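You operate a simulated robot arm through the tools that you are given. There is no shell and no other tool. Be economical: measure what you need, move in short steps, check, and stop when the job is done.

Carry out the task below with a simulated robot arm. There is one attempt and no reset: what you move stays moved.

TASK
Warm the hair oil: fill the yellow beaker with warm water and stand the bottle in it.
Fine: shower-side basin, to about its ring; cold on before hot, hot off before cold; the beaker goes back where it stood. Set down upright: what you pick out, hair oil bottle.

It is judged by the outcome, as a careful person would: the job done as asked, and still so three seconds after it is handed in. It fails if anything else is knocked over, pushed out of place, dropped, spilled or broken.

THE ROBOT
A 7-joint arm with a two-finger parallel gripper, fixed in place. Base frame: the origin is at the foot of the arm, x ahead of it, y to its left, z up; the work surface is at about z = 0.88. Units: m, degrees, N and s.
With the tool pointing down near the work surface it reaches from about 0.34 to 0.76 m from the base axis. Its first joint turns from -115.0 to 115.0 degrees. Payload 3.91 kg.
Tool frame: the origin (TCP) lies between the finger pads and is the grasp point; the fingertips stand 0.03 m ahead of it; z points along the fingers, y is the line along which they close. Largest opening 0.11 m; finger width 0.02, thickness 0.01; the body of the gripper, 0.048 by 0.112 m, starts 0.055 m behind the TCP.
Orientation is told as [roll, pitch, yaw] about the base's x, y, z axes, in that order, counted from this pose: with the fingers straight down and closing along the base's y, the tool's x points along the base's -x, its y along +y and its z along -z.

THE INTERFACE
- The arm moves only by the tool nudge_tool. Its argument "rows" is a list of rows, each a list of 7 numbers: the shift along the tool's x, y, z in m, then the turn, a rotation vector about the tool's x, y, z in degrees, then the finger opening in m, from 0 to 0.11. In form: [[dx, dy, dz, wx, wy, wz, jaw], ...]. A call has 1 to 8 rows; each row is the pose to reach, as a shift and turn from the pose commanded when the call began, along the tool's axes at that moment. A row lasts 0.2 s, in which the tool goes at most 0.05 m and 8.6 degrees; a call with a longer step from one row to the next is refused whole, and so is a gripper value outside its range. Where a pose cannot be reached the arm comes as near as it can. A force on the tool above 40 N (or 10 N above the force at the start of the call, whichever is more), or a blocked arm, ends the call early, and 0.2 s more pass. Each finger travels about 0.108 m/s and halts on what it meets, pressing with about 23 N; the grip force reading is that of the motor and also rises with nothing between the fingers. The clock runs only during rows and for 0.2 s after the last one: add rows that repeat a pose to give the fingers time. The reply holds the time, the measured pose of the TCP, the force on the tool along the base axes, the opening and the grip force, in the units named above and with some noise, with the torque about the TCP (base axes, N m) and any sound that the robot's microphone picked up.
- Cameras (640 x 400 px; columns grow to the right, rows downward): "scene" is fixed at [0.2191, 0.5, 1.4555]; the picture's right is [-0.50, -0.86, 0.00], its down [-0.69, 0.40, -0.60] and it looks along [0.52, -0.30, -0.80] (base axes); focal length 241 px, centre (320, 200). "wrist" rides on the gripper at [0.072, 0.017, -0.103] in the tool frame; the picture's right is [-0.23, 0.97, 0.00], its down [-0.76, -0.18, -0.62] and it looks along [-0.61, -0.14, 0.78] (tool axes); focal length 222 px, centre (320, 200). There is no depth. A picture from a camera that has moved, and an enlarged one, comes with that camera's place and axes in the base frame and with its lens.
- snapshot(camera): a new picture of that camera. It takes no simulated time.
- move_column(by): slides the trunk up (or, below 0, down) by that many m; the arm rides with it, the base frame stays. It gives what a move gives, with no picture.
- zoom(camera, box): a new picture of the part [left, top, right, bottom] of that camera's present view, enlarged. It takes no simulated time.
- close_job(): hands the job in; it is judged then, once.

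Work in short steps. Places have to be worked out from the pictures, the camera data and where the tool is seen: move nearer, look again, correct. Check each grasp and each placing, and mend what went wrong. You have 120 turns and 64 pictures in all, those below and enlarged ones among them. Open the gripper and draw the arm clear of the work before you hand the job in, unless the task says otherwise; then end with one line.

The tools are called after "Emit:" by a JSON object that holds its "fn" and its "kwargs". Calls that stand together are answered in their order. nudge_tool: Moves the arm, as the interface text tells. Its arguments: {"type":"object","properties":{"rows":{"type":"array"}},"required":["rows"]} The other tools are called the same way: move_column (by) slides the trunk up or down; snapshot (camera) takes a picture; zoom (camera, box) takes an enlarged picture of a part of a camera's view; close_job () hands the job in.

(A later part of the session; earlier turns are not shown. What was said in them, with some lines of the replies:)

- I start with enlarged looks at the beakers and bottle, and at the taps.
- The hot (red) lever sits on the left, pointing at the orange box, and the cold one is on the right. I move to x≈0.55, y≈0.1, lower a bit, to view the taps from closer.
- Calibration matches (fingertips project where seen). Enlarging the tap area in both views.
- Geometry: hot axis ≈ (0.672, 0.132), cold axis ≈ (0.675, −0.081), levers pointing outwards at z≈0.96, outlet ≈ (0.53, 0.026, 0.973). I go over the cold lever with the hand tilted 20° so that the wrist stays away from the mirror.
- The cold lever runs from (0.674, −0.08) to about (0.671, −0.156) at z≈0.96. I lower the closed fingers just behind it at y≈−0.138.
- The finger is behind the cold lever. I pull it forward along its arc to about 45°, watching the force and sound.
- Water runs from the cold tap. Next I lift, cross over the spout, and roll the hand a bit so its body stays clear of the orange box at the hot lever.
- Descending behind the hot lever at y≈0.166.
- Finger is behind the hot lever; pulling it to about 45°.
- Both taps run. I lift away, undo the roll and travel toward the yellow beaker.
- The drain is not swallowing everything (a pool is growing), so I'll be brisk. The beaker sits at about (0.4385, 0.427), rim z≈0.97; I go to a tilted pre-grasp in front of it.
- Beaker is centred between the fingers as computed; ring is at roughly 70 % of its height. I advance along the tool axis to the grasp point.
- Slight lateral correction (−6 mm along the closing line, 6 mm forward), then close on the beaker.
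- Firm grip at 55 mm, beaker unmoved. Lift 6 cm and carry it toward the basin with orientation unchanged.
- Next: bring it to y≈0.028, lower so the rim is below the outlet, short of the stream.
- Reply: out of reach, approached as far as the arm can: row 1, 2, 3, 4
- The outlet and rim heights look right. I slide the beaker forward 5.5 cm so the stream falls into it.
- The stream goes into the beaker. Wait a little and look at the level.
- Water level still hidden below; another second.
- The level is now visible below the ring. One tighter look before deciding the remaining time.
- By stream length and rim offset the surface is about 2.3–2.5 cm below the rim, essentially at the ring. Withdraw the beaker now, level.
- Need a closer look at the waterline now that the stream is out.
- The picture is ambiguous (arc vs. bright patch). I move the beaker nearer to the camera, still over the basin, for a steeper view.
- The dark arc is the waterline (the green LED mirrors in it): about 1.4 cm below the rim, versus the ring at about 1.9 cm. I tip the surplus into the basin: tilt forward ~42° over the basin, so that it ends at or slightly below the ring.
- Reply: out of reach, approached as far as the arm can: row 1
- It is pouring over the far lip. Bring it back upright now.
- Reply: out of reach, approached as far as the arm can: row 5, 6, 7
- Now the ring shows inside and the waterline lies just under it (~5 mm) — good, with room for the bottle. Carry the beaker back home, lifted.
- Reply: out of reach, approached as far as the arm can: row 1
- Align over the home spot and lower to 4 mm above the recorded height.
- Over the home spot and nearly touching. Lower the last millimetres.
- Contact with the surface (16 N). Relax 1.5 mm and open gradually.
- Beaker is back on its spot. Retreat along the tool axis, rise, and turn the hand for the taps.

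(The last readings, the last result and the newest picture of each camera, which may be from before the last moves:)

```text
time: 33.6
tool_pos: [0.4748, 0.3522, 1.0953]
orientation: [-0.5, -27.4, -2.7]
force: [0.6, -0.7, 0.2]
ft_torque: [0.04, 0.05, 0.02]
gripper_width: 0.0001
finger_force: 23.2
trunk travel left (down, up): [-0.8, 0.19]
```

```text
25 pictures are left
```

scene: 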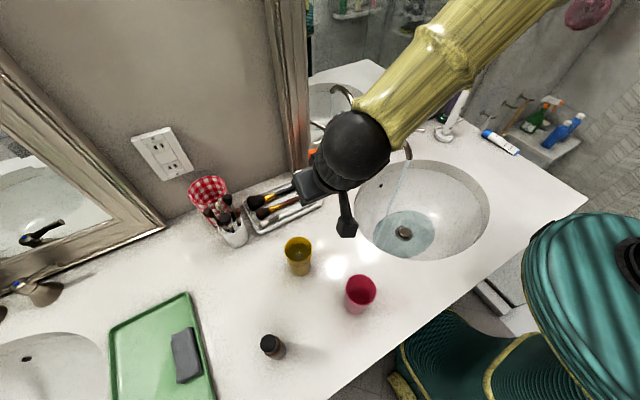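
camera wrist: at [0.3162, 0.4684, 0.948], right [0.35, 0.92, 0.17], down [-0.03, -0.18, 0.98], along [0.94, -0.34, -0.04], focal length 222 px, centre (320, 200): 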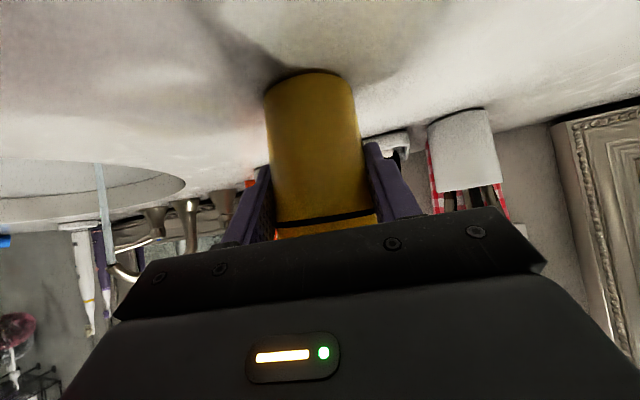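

Beaker stands in place, upright. Now move to above the front side of the hot lever with the 20° tilt and 12° roll.

Emit:
{"fn": "nudge_tool", "kwargs": {"rows": [[-0.021, -0.035, 0.01, -4, 2.6, 0.8, 0], [-0.042, -0.07, 0.02, -8, 5.2, 1.6, 0], [-0.0635, -0.105, 0.03, -12.8, 7.8, 2.35, 0], [-0.085, -0.14, 0.04, -12.8, 7.8, 2.35, 0], [-0.106, -0.175, 0.05, -12.8, 7.8, 2.35, 0], [-0.1271, -0.2102, 0.0603, -12.8, 7.8, 2.35, 0], [-0.1271, -0.2102, 0.0603, -12.8, 7.8, 2.35, 0]]}}

Emit:
{"fn": "zoom", "kwargs": {"camera": "scene", "box": [290, 80, 450, 180]}}

Emit:
{"fn": "snapshot", "kwargs": {"camera": "wrist"}}

```text
time: 35.2
tool_pos: [0.6046, 0.138, 1.105]
orientation: [12.8, -19.5, -4.2]
force: [0.0, 0.5, -0.3]
ft_torque: [0.02, -0.03, -0.01]
gripper_width: 0.0
finger_force: 23.1
trunk travel left (down, up): [-0.8, 0.19]
```

```text
4.00 times, centred on (370, 130) of scene
camera zoom: at [0.2191, 0.5, 1.4555], right [-0.5, -0.86, 0.0], down [-0.69, 0.4, -0.6], along [0.52, -0.3, -0.8], focal length 964 px, centre (120, 480)
```

zoom: 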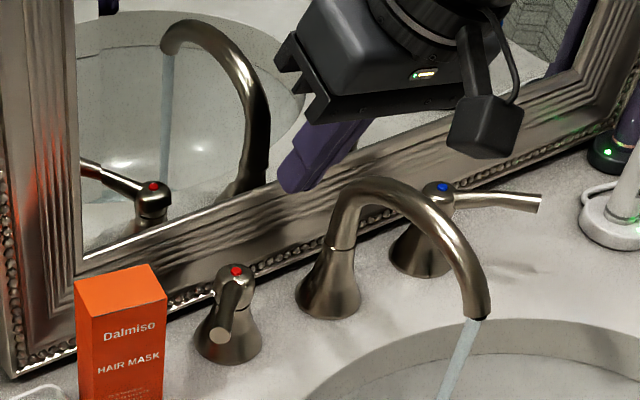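

```text
23 pictures are left
camera wrist: at [0.5005, 0.138, 1.1788], right [0.21, 0.94, 0.28], down [0.5, -0.35, 0.79], along [0.84, -0.03, -0.55], focal length 222 px, centre (320, 200)
```

wrist: 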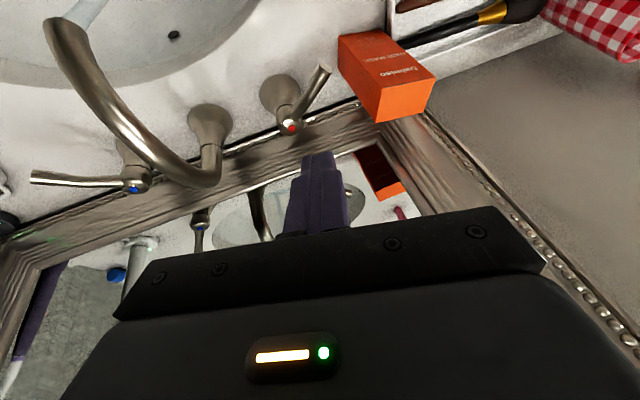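

The hot lever points at 45° with its tip at (0.617, 0.18). I descend on its inner-front side and push it back along its arc to closed.

Emit:
{"fn": "nudge_tool", "kwargs": {"rows": [[0.0147, -0.0143, 0.0404, 0, 0, 0, 0], [0.0294, -0.0285, 0.0808, 0, 0, 0, 0], [0.0432, -0.0377, 0.1216, 0, 0, 0, 0], [0.0247, -0.0201, 0.1323, 0, 0, 0, 0], [0.0159, -0.0054, 0.1388, 0, 0, 0, 0], [0.0035, 0.0034, 0.1454, 0, 0, 0, 0], [-0.0003, 0.0034, 0.1467, 0, 0, 0, 0], [-0.0003, 0.0034, 0.1467, 0, 0, 0, 0]]}}

Emit:
{"fn": "zoom", "kwargs": {"camera": "scene", "box": [290, 80, 450, 180]}}

```text
time: 37.0
tool_pos: [0.6517, 0.1711, 0.9688]
orientation: [12.7, -19.4, -4.3]
force: [-16.9, 1.2, -5.4]
ft_torque: [0.1, 0.36, 0.09]
gripper_width: 0.0002
finger_force: 23.0
trunk travel left (down, up): [-0.8, 0.19]
```

```text
4.00 times, centred on (370, 130) of scene
camera zoom: at [0.2191, 0.5, 1.4555], right [-0.5, -0.86, 0.0], down [-0.69, 0.4, -0.6], along [0.52, -0.3, -0.8], focal length 964 px, centre (120, 480)
```

zoom: 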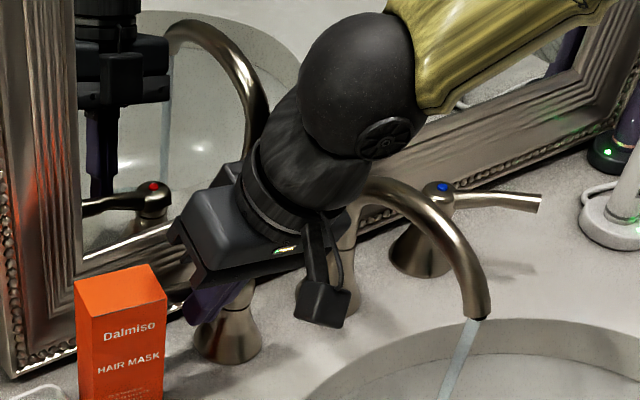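

Hot lever is against its closed stop. Back off, lift, and cross to the cold side while undoing the roll.

Emit:
{"fn": "nudge_tool", "kwargs": {"rows": [[0.0231, -0.0049, -0.0096, 0, 0, 0, 0], [0.0127, 0.0045, -0.0527, 0, 0, 0, 0], [-0.0023, 0.0138, -0.0941, 0, 0, 0, 0], [-0.0174, -0.0023, -0.1357, 0, 0, 0, 0], [-0.0176, -0.0453, -0.1508, 3.8, 0, -1.4, 0], [-0.0161, -0.0893, -0.1613, 7.6, 0, -2.8, 0], [-0.0146, -0.1333, -0.1718, 11.3, 0, -4.1, 0], [-0.0178, -0.1773, -0.1806, 11.3, 0, -4.1, 0]]}}

Emit:
{"fn": "zoom", "kwargs": {"camera": "scene", "box": [290, 80, 450, 180]}}

```text
time: 38.8
tool_pos: [0.6083, -0.0448, 1.1036]
orientation: [0.1, -20.0, 0.0]
force: [0.0, -0.4, 0.5]
ft_torque: [0.02, 0.0, 0.04]
gripper_width: 0.0
finger_force: 23.3
trunk travel left (down, up): [-0.8, 0.19]
```

```text
4.00 times, centred on (370, 130) of scene
camera zoom: at [0.2191, 0.5, 1.4555], right [-0.5, -0.86, 0.0], down [-0.69, 0.4, -0.6], along [0.52, -0.3, -0.8], focal length 964 px, centre (120, 480)
```

zoom: 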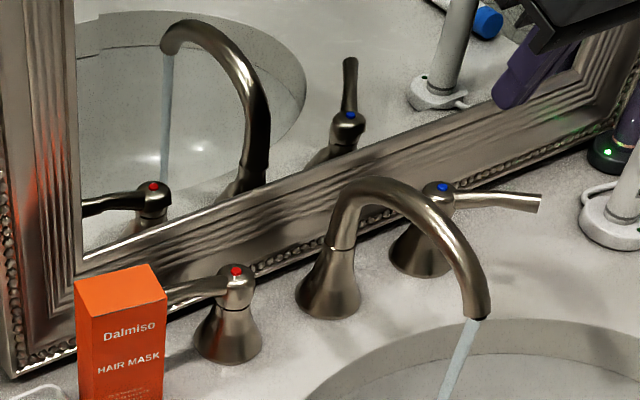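

Hot is shut. Now descend on the inner side of the cold lever and push it back to closed the same way.

Emit:
{"fn": "nudge_tool", "kwargs": {"rows": [[0.0154, -0.02, 0.0423, 0, 0, 0, 0], [0.0308, -0.03, 0.0846, 0, 0, 0, 0], [0.0471, -0.03, 0.1293, 0, 0, 0, 0], [0.0342, -0.063, 0.134, 0, 0, 0, 0], [0.0258, -0.075, 0.1371, 0, 0, 0, 0], [0.0154, -0.085, 0.1408, 0, 0, 0, 0], [0.0023, -0.091, 0.1456, 0, 0, 0, 0], [-0.0024, -0.091, 0.1473, 0, 0, 0, 0]]}}

Emit:
{"fn": "zoom", "kwargs": {"camera": "scene", "box": [320, 80, 480, 180]}}

```text
time: 40.7
tool_pos: [0.6552, -0.1333, 0.9617]
orientation: [0.1, -18.9, 0.0]
force: [-16.9, 0.4, -0.8]
ft_torque: [-0.17, 0.15, 0.01]
gripper_width: 0.0001
finger_force: 22.6
trunk travel left (down, up): [-0.8, 0.19]
stopped in row 8: the force on the tool passed its limit at 43 N (the readings are from after the stop); the commanded pose is now the measured one
```

```text
4.00 times, centred on (400, 130) of scene
camera zoom: at [0.2191, 0.5, 1.4555], right [-0.5, -0.86, 0.0], down [-0.69, 0.4, -0.6], along [0.52, -0.3, -0.8], focal length 964 px, centre (0, 480)
```

zoom: 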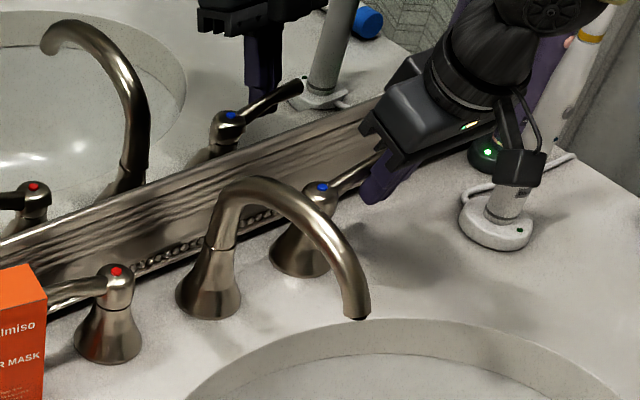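

Both taps are shut, hot first; water stopped. Back off the lever, lift and head for the bottle.

Emit:
{"fn": "nudge_tool", "kwargs": {"rows": [[0.0282, 0, -0.0103, 0, 0, 0, 0], [0.0128, 0.02, -0.0526, 0, 0, 0, 0], [-0.0026, 0.04, -0.0949, 0, 0, 0, 0], [-0.0069, 0.06, -0.1359, 0, 0, 0, 0], [0.0145, 0.095, -0.1649, 0, 0, 0, 0], [0.0427, 0.133, -0.1752, 0, 0, 0, 0], [0.0709, 0.171, -0.1855, 0, 0, 0, 0], [0.0991, 0.209, -0.1957, 0, 0, 0, 0]]}}

```text
refused: row 5 steps farther than a row can; nothing moved
```

Row 5 was slightly too long; shortened.

Emit:
{"fn": "nudge_tool", "kwargs": {"rows": [[0.0282, 0, -0.0103, 0, 0, 0, 0], [0.0128, 0.02, -0.0526, 0, 0, 0, 0], [-0.0026, 0.04, -0.0949, 0, 0, 0, 0], [-0.0069, 0.06, -0.1359, 0, 0, 0, 0], [0.0125, 0.09, -0.161, 0, 0, 0, 0], [0.0397, 0.126, -0.173, 0, 0, 0, 0], [0.0669, 0.163, -0.184, 0, 0, 0, 0], [0.0941, 0.2, -0.195, 0, 0, 0, 0]]}}

```text
time: 42.5
tool_pos: [0.504, 0.0641, 1.1169]
orientation: [0.1, -19.1, -0.1]
force: [-0.7, 0.3, 0.3]
ft_torque: [-0.02, 0.0, 0.04]
gripper_width: 0.0001
finger_force: 22.8
trunk travel left (down, up): [-0.8, 0.19]
```

Travel to near the bottle, straightening the hand to vertical.

Emit:
{"fn": "nudge_tool", "kwargs": {"rows": [[0.0212, 0.0425, -0.0073, 0, 6.4, 0, 0.02], [0.0424, 0.085, -0.0146, 0, 12.8, 0, 0.04], [0.0636, 0.1275, -0.0219, 0, 19.1, 0, 0.06], [0.0848, 0.17, -0.0292, 0, 19.1, 0, 0.07], [0.106, 0.2125, -0.0365, 0, 19.1, 0, 0.07], [0.1272, 0.255, -0.0438, 0, 19.1, 0, 0.07], [0.1484, 0.2975, -0.0511, 0, 19.1, 0, 0.07], [0.1697, 0.34, -0.0584, 0, 19.1, 0, 0.07]]}}

Emit:
{"fn": "snapshot", "kwargs": {"camera": "wrist"}}

Emit:
{"fn": "snapshot", "kwargs": {"camera": "scene"}}

```text
time: 44.3
tool_pos: [0.3266, 0.4106, 1.1121]
orientation: [0.0, -0.1, -0.1]
force: [0.3, -0.5, -1.2]
ft_torque: [-0.02, -0.02, 0.0]
gripper_width: 0.07
finger_force: 0.1
trunk travel left (down, up): [-0.8, 0.19]
```

```text
19 pictures are left
camera wrist: at [0.2541, 0.4266, 1.2149], right [0.23, 0.97, 0.0], down [0.76, -0.18, 0.62], along [0.61, -0.14, -0.78], focal length 222 px, centre (320, 200)
```

wrist: 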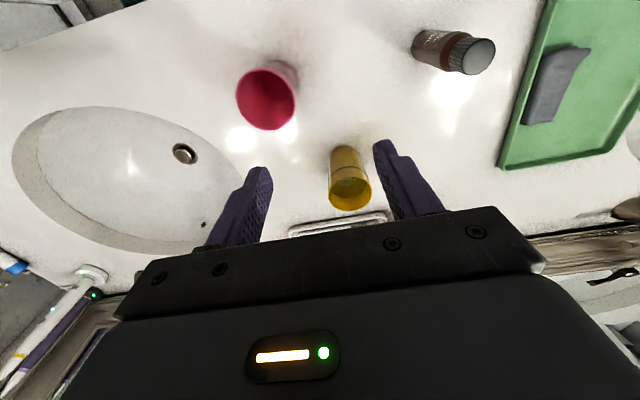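

```text
18 pictures are left
```

scene: 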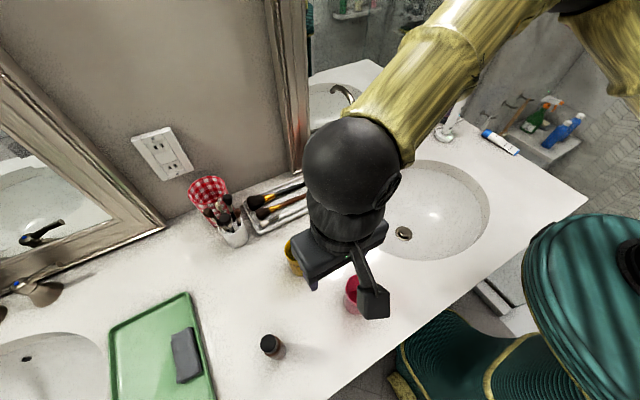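

Enlarging the bottle and the beaker in the wrist view.

Emit:
{"fn": "zoom", "kwargs": {"camera": "wrist", "box": [310, 10, 510, 220]}}

```text
1.90 times, centred on (410, 115) of wrist
camera zoom: at [0.2541, 0.4266, 1.2149], right [0.23, 0.97, 0.0], down [0.76, -0.18, 0.62], along [0.61, -0.14, -0.78], focal length 423 px, centre (149, 362)
```

zoom: 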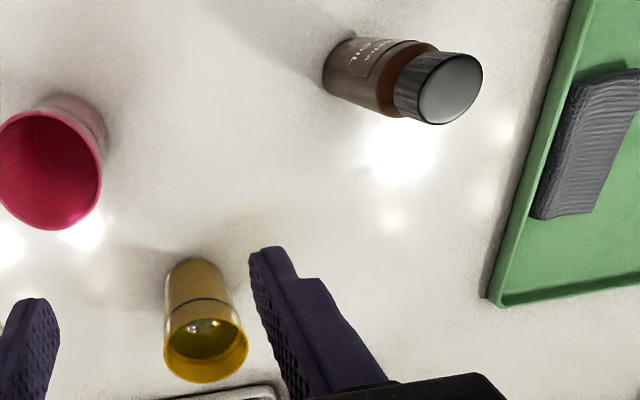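

Bottle axis ≈ (0.3055, 0.548), cap top z≈1.00, Ø≈3 cm, so about 12 cm tall; the cap will stand clear of the rim. I go over it with open fingers, tips above the cap.

Emit:
{"fn": "nudge_tool", "kwargs": {"rows": [[0.007, 0.046, 0.0, 0, 0, 0, 0.07], [0.014, 0.092, 0.0, 0, 0, 0, 0.07], [0.021, 0.137, 0.02, 0, 0, 0, 0.07], [0.021, 0.137, 0.05, 0, 0, 0, 0.07], [0.021, 0.137, 0.05, 0, 0, 0, 0.07]]}}

Emit:
{"fn": "snapshot", "kwargs": {"camera": "wrist"}}

Emit:
{"fn": "zoom", "kwargs": {"camera": "scene", "box": [220, 270, 380, 390]}}

```text
time: 45.5
tool_pos: [0.3075, 0.546, 1.0647]
orientation: [0.1, -0.1, 0.0]
force: [-0.1, 0.1, -0.1]
ft_torque: [0.02, 0.01, -0.02]
gripper_width: 0.0699
finger_force: 0.1
trunk travel left (down, up): [-0.8, 0.19]
```

```text
16 pictures are left
camera wrist: at [0.2351, 0.5624, 1.1662], right [0.23, 0.97, 0.0], down [0.76, -0.18, 0.62], along [0.61, -0.14, -0.78], focal length 222 px, centre (320, 200)
```

wrist: 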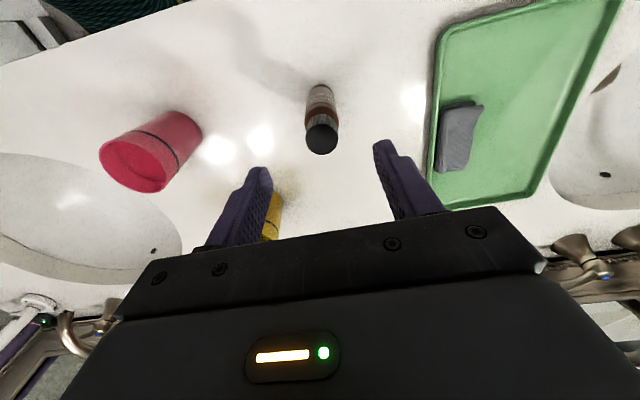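

```text
3.33 times, centred on (300, 330) of scene
camera zoom: at [0.2191, 0.5, 1.4555], right [-0.5, -0.86, 0.0], down [-0.69, 0.4, -0.6], along [0.52, -0.3, -0.8], focal length 804 px, centre (387, -233)
```

zoom: 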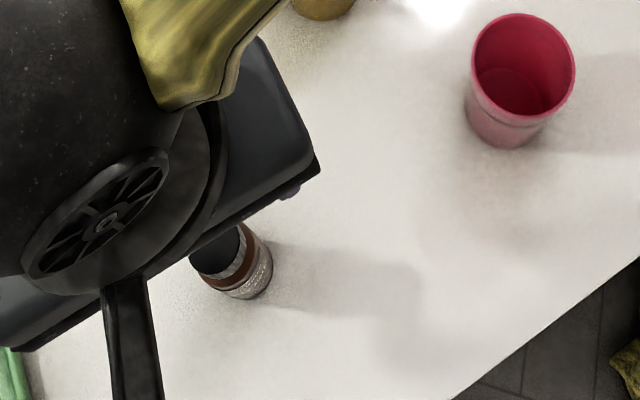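

Cap is between the fingers; small shift (−5 mm x, +3 mm y), then descend to TCP z≈1.01.

Emit:
{"fn": "nudge_tool", "kwargs": {"rows": [[0.005, 0.003, 0.01, 0, 0, 0, 0.07], [0.005, 0.003, 0.035, 0, 0, 0, 0.07], [0.005, 0.003, 0.055, 0, 0, 0, 0.07], [0.005, 0.003, 0.055, 0, 0, 0, 0.07]]}}

Emit:
{"fn": "zoom", "kwargs": {"camera": "wrist", "box": [220, 60, 420, 220]}}

```text
time: 46.5
tool_pos: [0.2994, 0.5477, 1.0121]
orientation: [0.2, -0.1, 0.0]
force: [0.7, -0.1, -0.1]
ft_torque: [-0.02, 0.0, -0.04]
gripper_width: 0.0701
finger_force: 0.0
trunk travel left (down, up): [-0.8, 0.19]
```

```text
2.50 times, centred on (320, 140) of wrist
camera zoom: at [0.2269, 0.5643, 1.1134], right [0.23, 0.97, 0.0], down [0.76, -0.18, 0.62], along [0.61, -0.14, -0.78], focal length 555 px, centre (320, 350)
```

zoom: 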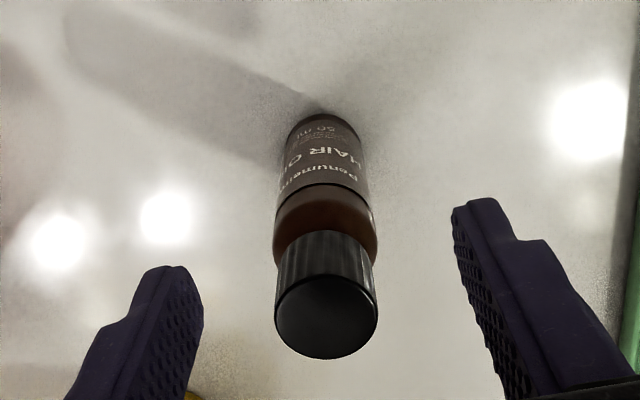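

Cap top is about (0.306, 0.548, 0.994). Shift 6 mm forward, down 7 mm for a 2 cm overlap on the cap, and close.

Emit:
{"fn": "nudge_tool", "kwargs": {"rows": [[-0.006, 0.0, 0.007, 0, 0, 0, 0.07], [-0.006, 0.0, 0.007, 0, 0, 0, 0.05], [-0.006, 0.0, 0.007, 0, 0, 0, 0.035], [-0.006, 0.0, 0.007, 0, 0, 0, 0.015], [-0.006, 0.0, 0.007, 0, 0, 0, 0.015], [-0.006, 0.0, 0.007, 0, 0, 0, 0.015]]}}

Emit:
{"fn": "zoom", "kwargs": {"camera": "wrist", "box": [220, 60, 420, 220]}}

```text
time: 47.9
tool_pos: [0.3051, 0.5477, 1.0034]
orientation: [0.1, -0.1, -0.1]
force: [0.3, 0.3, 1.1]
ft_torque: [-0.05, -0.01, -0.01]
gripper_width: 0.0255
finger_force: 23.2
trunk travel left (down, up): [-0.8, 0.19]
```

```text
2.50 times, centred on (320, 140) of wrist
camera zoom: at [0.2325, 0.5641, 1.1065], right [0.23, 0.97, 0.0], down [0.76, -0.18, 0.62], along [0.61, -0.14, -0.78], focal length 555 px, centre (320, 350)
```

zoom: 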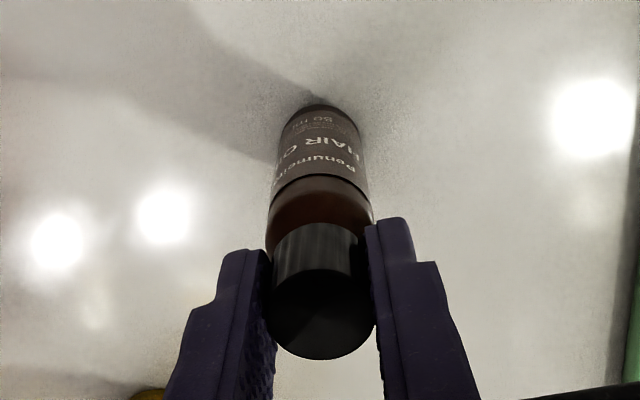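

Cap gripped (25.5 mm), bottle upright. Lift 12 cm and carry over the beaker.

Emit:
{"fn": "nudge_tool", "kwargs": {"rows": [[0, 0, -0.03, 0, 0, 0, 0.015], [0, 0, -0.075, 0, 0, 0, 0.015], [0, 0, -0.12, 0, 0, 0, 0.015], [-0.034, -0.0303, -0.122, 0, 0, 0, 0.015], [-0.068, -0.0605, -0.122, 0, 0, 0, 0.015], [-0.101, -0.0908, -0.122, 0, 0, 0, 0.015], [-0.1345, -0.121, -0.122, 0, 0, 0, 0.015], [-0.1345, -0.121, -0.122, 0, 0, 0, 0.015]]}}

Emit:
{"fn": "snapshot", "kwargs": {"camera": "wrist"}}

Emit:
{"fn": "zoom", "kwargs": {"camera": "scene", "box": [240, 190, 400, 310]}}

```text
time: 49.7
tool_pos: [0.4378, 0.4252, 1.1224]
orientation: [0.0, 0.0, 0.0]
force: [0.7, -0.8, -1.8]
ft_torque: [0.0, 0.02, 0.02]
gripper_width: 0.0255
finger_force: 22.9
trunk travel left (down, up): [-0.8, 0.19]
```

```text
12 pictures are left
camera wrist: at [0.3657, 0.4423, 1.2258], right [0.23, 0.97, 0.0], down [0.76, -0.18, 0.62], along [0.61, -0.14, -0.78], focal length 222 px, centre (320, 200)
```

wrist: 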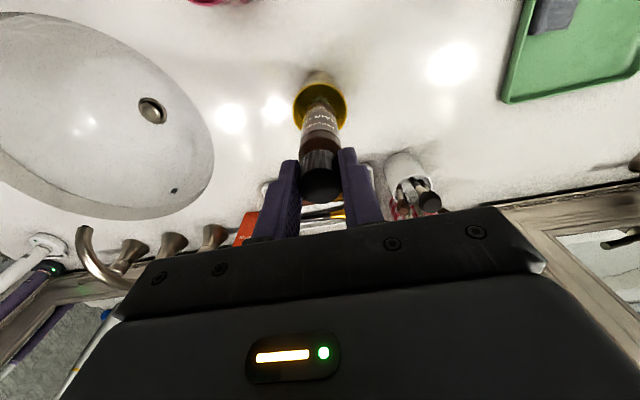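

```text
3.33 times, centred on (320, 250) of scene
camera zoom: at [0.2191, 0.5, 1.4555], right [-0.5, -0.86, 0.0], down [-0.69, 0.4, -0.6], along [0.52, -0.3, -0.8], focal length 804 px, centre (320, 33)
```

zoom: 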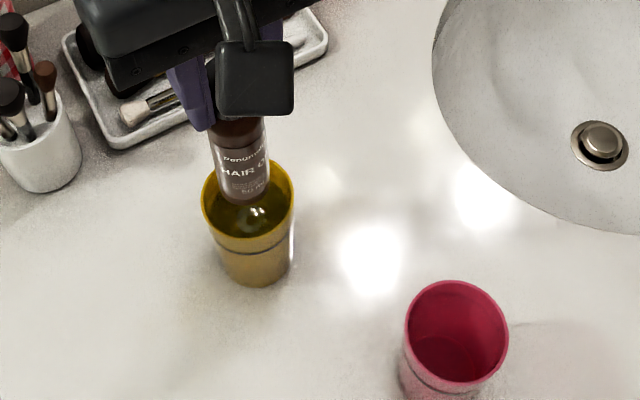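

Bottle is over the beaker centre within a few millimetres. Lower it slowly into the water, stopping ~1.5 cm above the floor.

Emit:
{"fn": "nudge_tool", "kwargs": {"rows": [[-0.003, -0.0005, 0.015, 0, 0, 0, 0.015], [-0.003, -0.0005, 0.03, 0, 0, 0, 0.015], [-0.003, -0.0005, 0.045, 0, 0, 0, 0.015], [-0.003, -0.0005, 0.058, 0, 0, 0, 0.015], [-0.003, -0.0005, 0.07, 0, 0, 0, 0.015], [-0.003, -0.0005, 0.08, 0, 0, 0, 0.015]]}}

Emit:
{"fn": "zoom", "kwargs": {"camera": "scene", "box": [260, 220, 340, 290]}}

```text
time: 51.1
tool_pos: [0.4418, 0.4258, 1.0456]
orientation: [0.1, -0.1, 0.0]
force: [0.1, -0.1, -1.0]
ft_torque: [-0.02, 0.04, 0.0]
gripper_width: 0.0256
finger_force: 23.6
trunk travel left (down, up): [-0.8, 0.19]
```

```text
5.71 times, centred on (300, 255) of scene
camera zoom: at [0.2191, 0.5, 1.4555], right [-0.5, -0.86, 0.0], down [-0.69, 0.4, -0.6], along [0.52, -0.3, -0.8], focal length 1377 px, centre (434, -114)
```

zoom: 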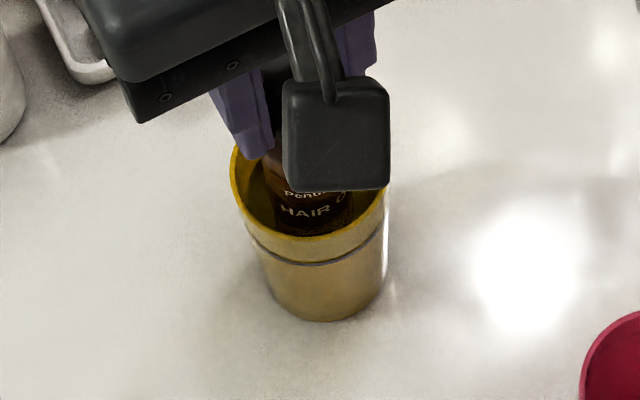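

Going in cleanly, no contact force. Lower a further 2.5 cm.

Emit:
{"fn": "nudge_tool", "kwargs": {"rows": [[0.001, 0, 0.008, 0, 0, 0, 0.015], [0.001, 0, 0.016, 0, 0, 0, 0.015], [0.001, 0, 0.025, 0, 0, 0, 0.015], [0.001, 0, 0.025, 0, 0, 0, 0.015]]}}

Emit:
{"fn": "zoom", "kwargs": {"camera": "scene", "box": [280, 235, 325, 270]}}

```text
time: 52.1
tool_pos: [0.442, 0.4271, 1.0196]
orientation: [0.1, -0.1, -0.1]
force: [0.4, 0.8, -0.7]
ft_torque: [-0.02, -0.06, -0.03]
gripper_width: 0.0255
finger_force: 22.6
trunk travel left (down, up): [-0.8, 0.19]
```

```text
11.43 times, centred on (302, 252) of scene
camera zoom: at [0.2191, 0.5, 1.4555], right [-0.5, -0.86, 0.0], down [-0.69, 0.4, -0.6], along [0.52, -0.3, -0.8], focal length 2755 px, centre (520, -400)
```

zoom: 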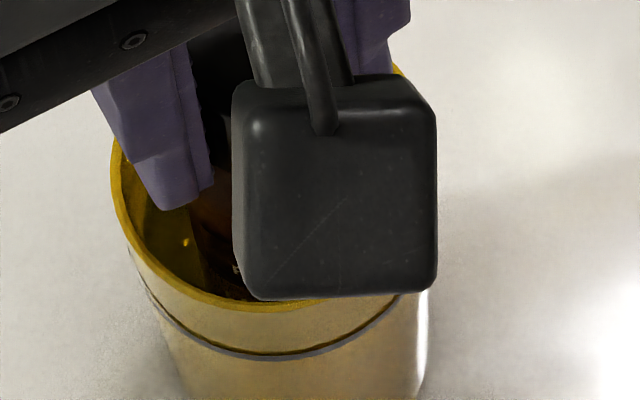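

No overflow. Lower to near the expected floor contact and check the force.

Emit:
{"fn": "nudge_tool", "kwargs": {"rows": [[0, 0, 0.005, 0, 0, 0, 0.015], [0, 0, 0.0095, 0, 0, 0, 0.015], [0, 0, 0.0115, 0, 0, 0, 0.015], [0, 0, 0.0115, 0, 0, 0, 0.015]]}}

```text
time: 53.1
tool_pos: [0.4418, 0.4257, 1.0095]
orientation: [0.1, -0.1, 0.0]
force: [0.1, 0.1, -1.2]
ft_torque: [-0.01, 0.0, 0.01]
gripper_width: 0.0253
finger_force: 23.3
trunk travel left (down, up): [-0.8, 0.19]
```

Not yet touching; two more millimetre steps.

Emit:
{"fn": "nudge_tool", "kwargs": {"rows": [[0, 0, 0.0015, 0, 0, 0, 0.015], [0, 0, 0.003, 0, 0, 0, 0.015], [0, 0, 0.003, 0, 0, 0, 0.015]]}}

```text
time: 53.9
tool_pos: [0.4418, 0.4271, 1.008]
orientation: [0.2, -0.1, 0.0]
force: [-0.9, -0.3, 14.1]
ft_torque: [0.01, 0.1, -0.02]
gripper_width: 0.0251
finger_force: 23.2
trunk travel left (down, up): [-0.8, 0.19]
```

Bottle stands on the beaker floor (14 N). Relax slightly, open slowly, and lift straight up.

Emit:
{"fn": "nudge_tool", "kwargs": {"rows": [[0, 0, -0.002, 0, 0, 0, 0.02], [0, 0, -0.002, 0, 0, 0, 0.03], [0, 0, -0.002, 0, 0, 0, 0.04], [0, 0, -0.002, 0, 0, 0, 0.05], [0, 0, -0.002, 0, 0, 0, 0.06], [0, 0, -0.012, 0, 0, 0, 0.06], [0, 0, -0.035, 0, 0, 0, 0.06], [0, 0, -0.075, 0, 0, 0, 0.06]]}}

Emit:
{"fn": "zoom", "kwargs": {"camera": "scene", "box": [260, 220, 340, 290]}}

```text
time: 55.7
tool_pos: [0.4425, 0.4257, 1.0799]
orientation: [0.1, -0.1, 0.1]
force: [0.5, 0.3, 0.2]
ft_torque: [0.01, 0.0, -0.02]
gripper_width: 0.0599
finger_force: 0.1
trunk travel left (down, up): [-0.8, 0.19]
```

```text
5.71 times, centred on (300, 255) of scene
camera zoom: at [0.2191, 0.5, 1.4555], right [-0.5, -0.86, 0.0], down [-0.69, 0.4, -0.6], along [0.52, -0.3, -0.8], focal length 1377 px, centre (434, -114)
```

zoom: 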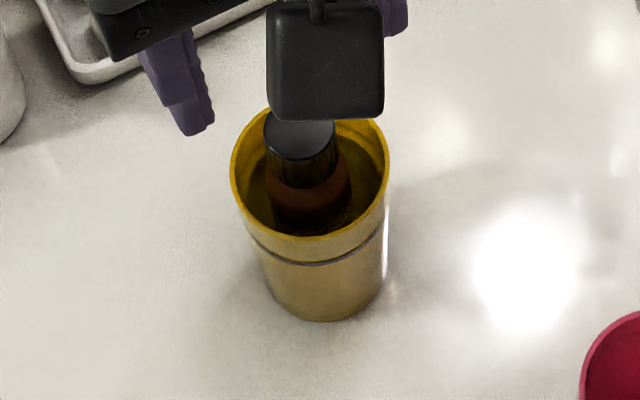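

Bottle stands upright in the beaker with nothing spilled. Draw the arm up and back, then take a final overall look.

Emit:
{"fn": "nudge_tool", "kwargs": {"rows": [[0, 0, -0.045, 0, 0, 0, 0.06], [0, 0, -0.09, 0, 0, 0, 0.06], [0, -0.04, -0.115, 0, 0, 0, 0.06], [0, -0.085, -0.12, 0, 0, 0, 0.06], [0, -0.13, -0.12, 0, 0, 0, 0.06], [0, -0.175, -0.12, 0, 0, 0, 0.06], [0, -0.22, -0.12, 0, 0, 0, 0.06], [0, -0.22, -0.12, 0, 0, 0, 0.06]]}}

Emit:
{"fn": "snapshot", "kwargs": {"camera": "scene"}}

Emit:
{"fn": "zoom", "kwargs": {"camera": "scene", "box": [260, 220, 340, 290]}}

```text
time: 57.5
tool_pos: [0.4402, 0.2052, 1.1997]
orientation: [0.1, 0.0, 0.1]
force: [0.3, -0.7, -0.3]
ft_torque: [0.03, 0.02, -0.04]
gripper_width: 0.0602
finger_force: 0.0
trunk travel left (down, up): [-0.8, 0.19]
```

```text
7 pictures are left
```

scene: 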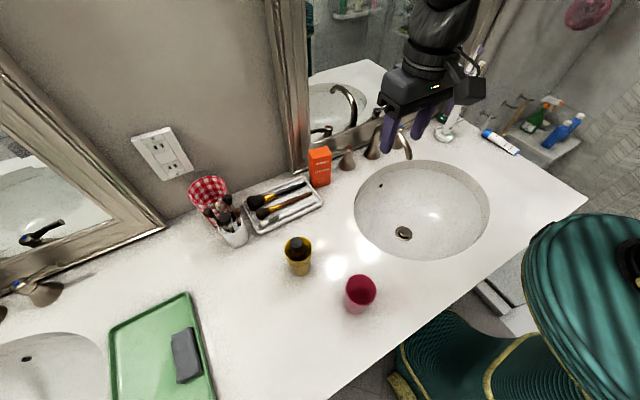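

```text
5.71 times, centred on (300, 255) of scene
camera zoom: at [0.2191, 0.5, 1.4555], right [-0.5, -0.86, 0.0], down [-0.69, 0.4, -0.6], along [0.52, -0.3, -0.8], focal length 1377 px, centre (434, -114)
```

zoom: 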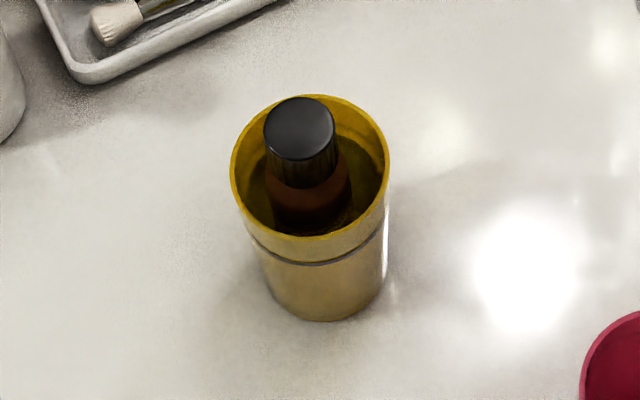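

Everything is in place: beaker home, bottle upright in the water, taps shut, nothing else moved. Handing in.

Emit:
{"fn": "close_job", "kwargs": {}}

```text
The job is handed in.
```

The hair oil bottle is standing upright in the yellow beaker of warm water, back where the beaker stood. The water was about 5 mm below the ring before the bottle went in. I overfilled it slightly and tipped the surplus into the basin. Cold went on before hot, hot went off before cold, both taps are shut, and the pictures show nothing spilled or moved.
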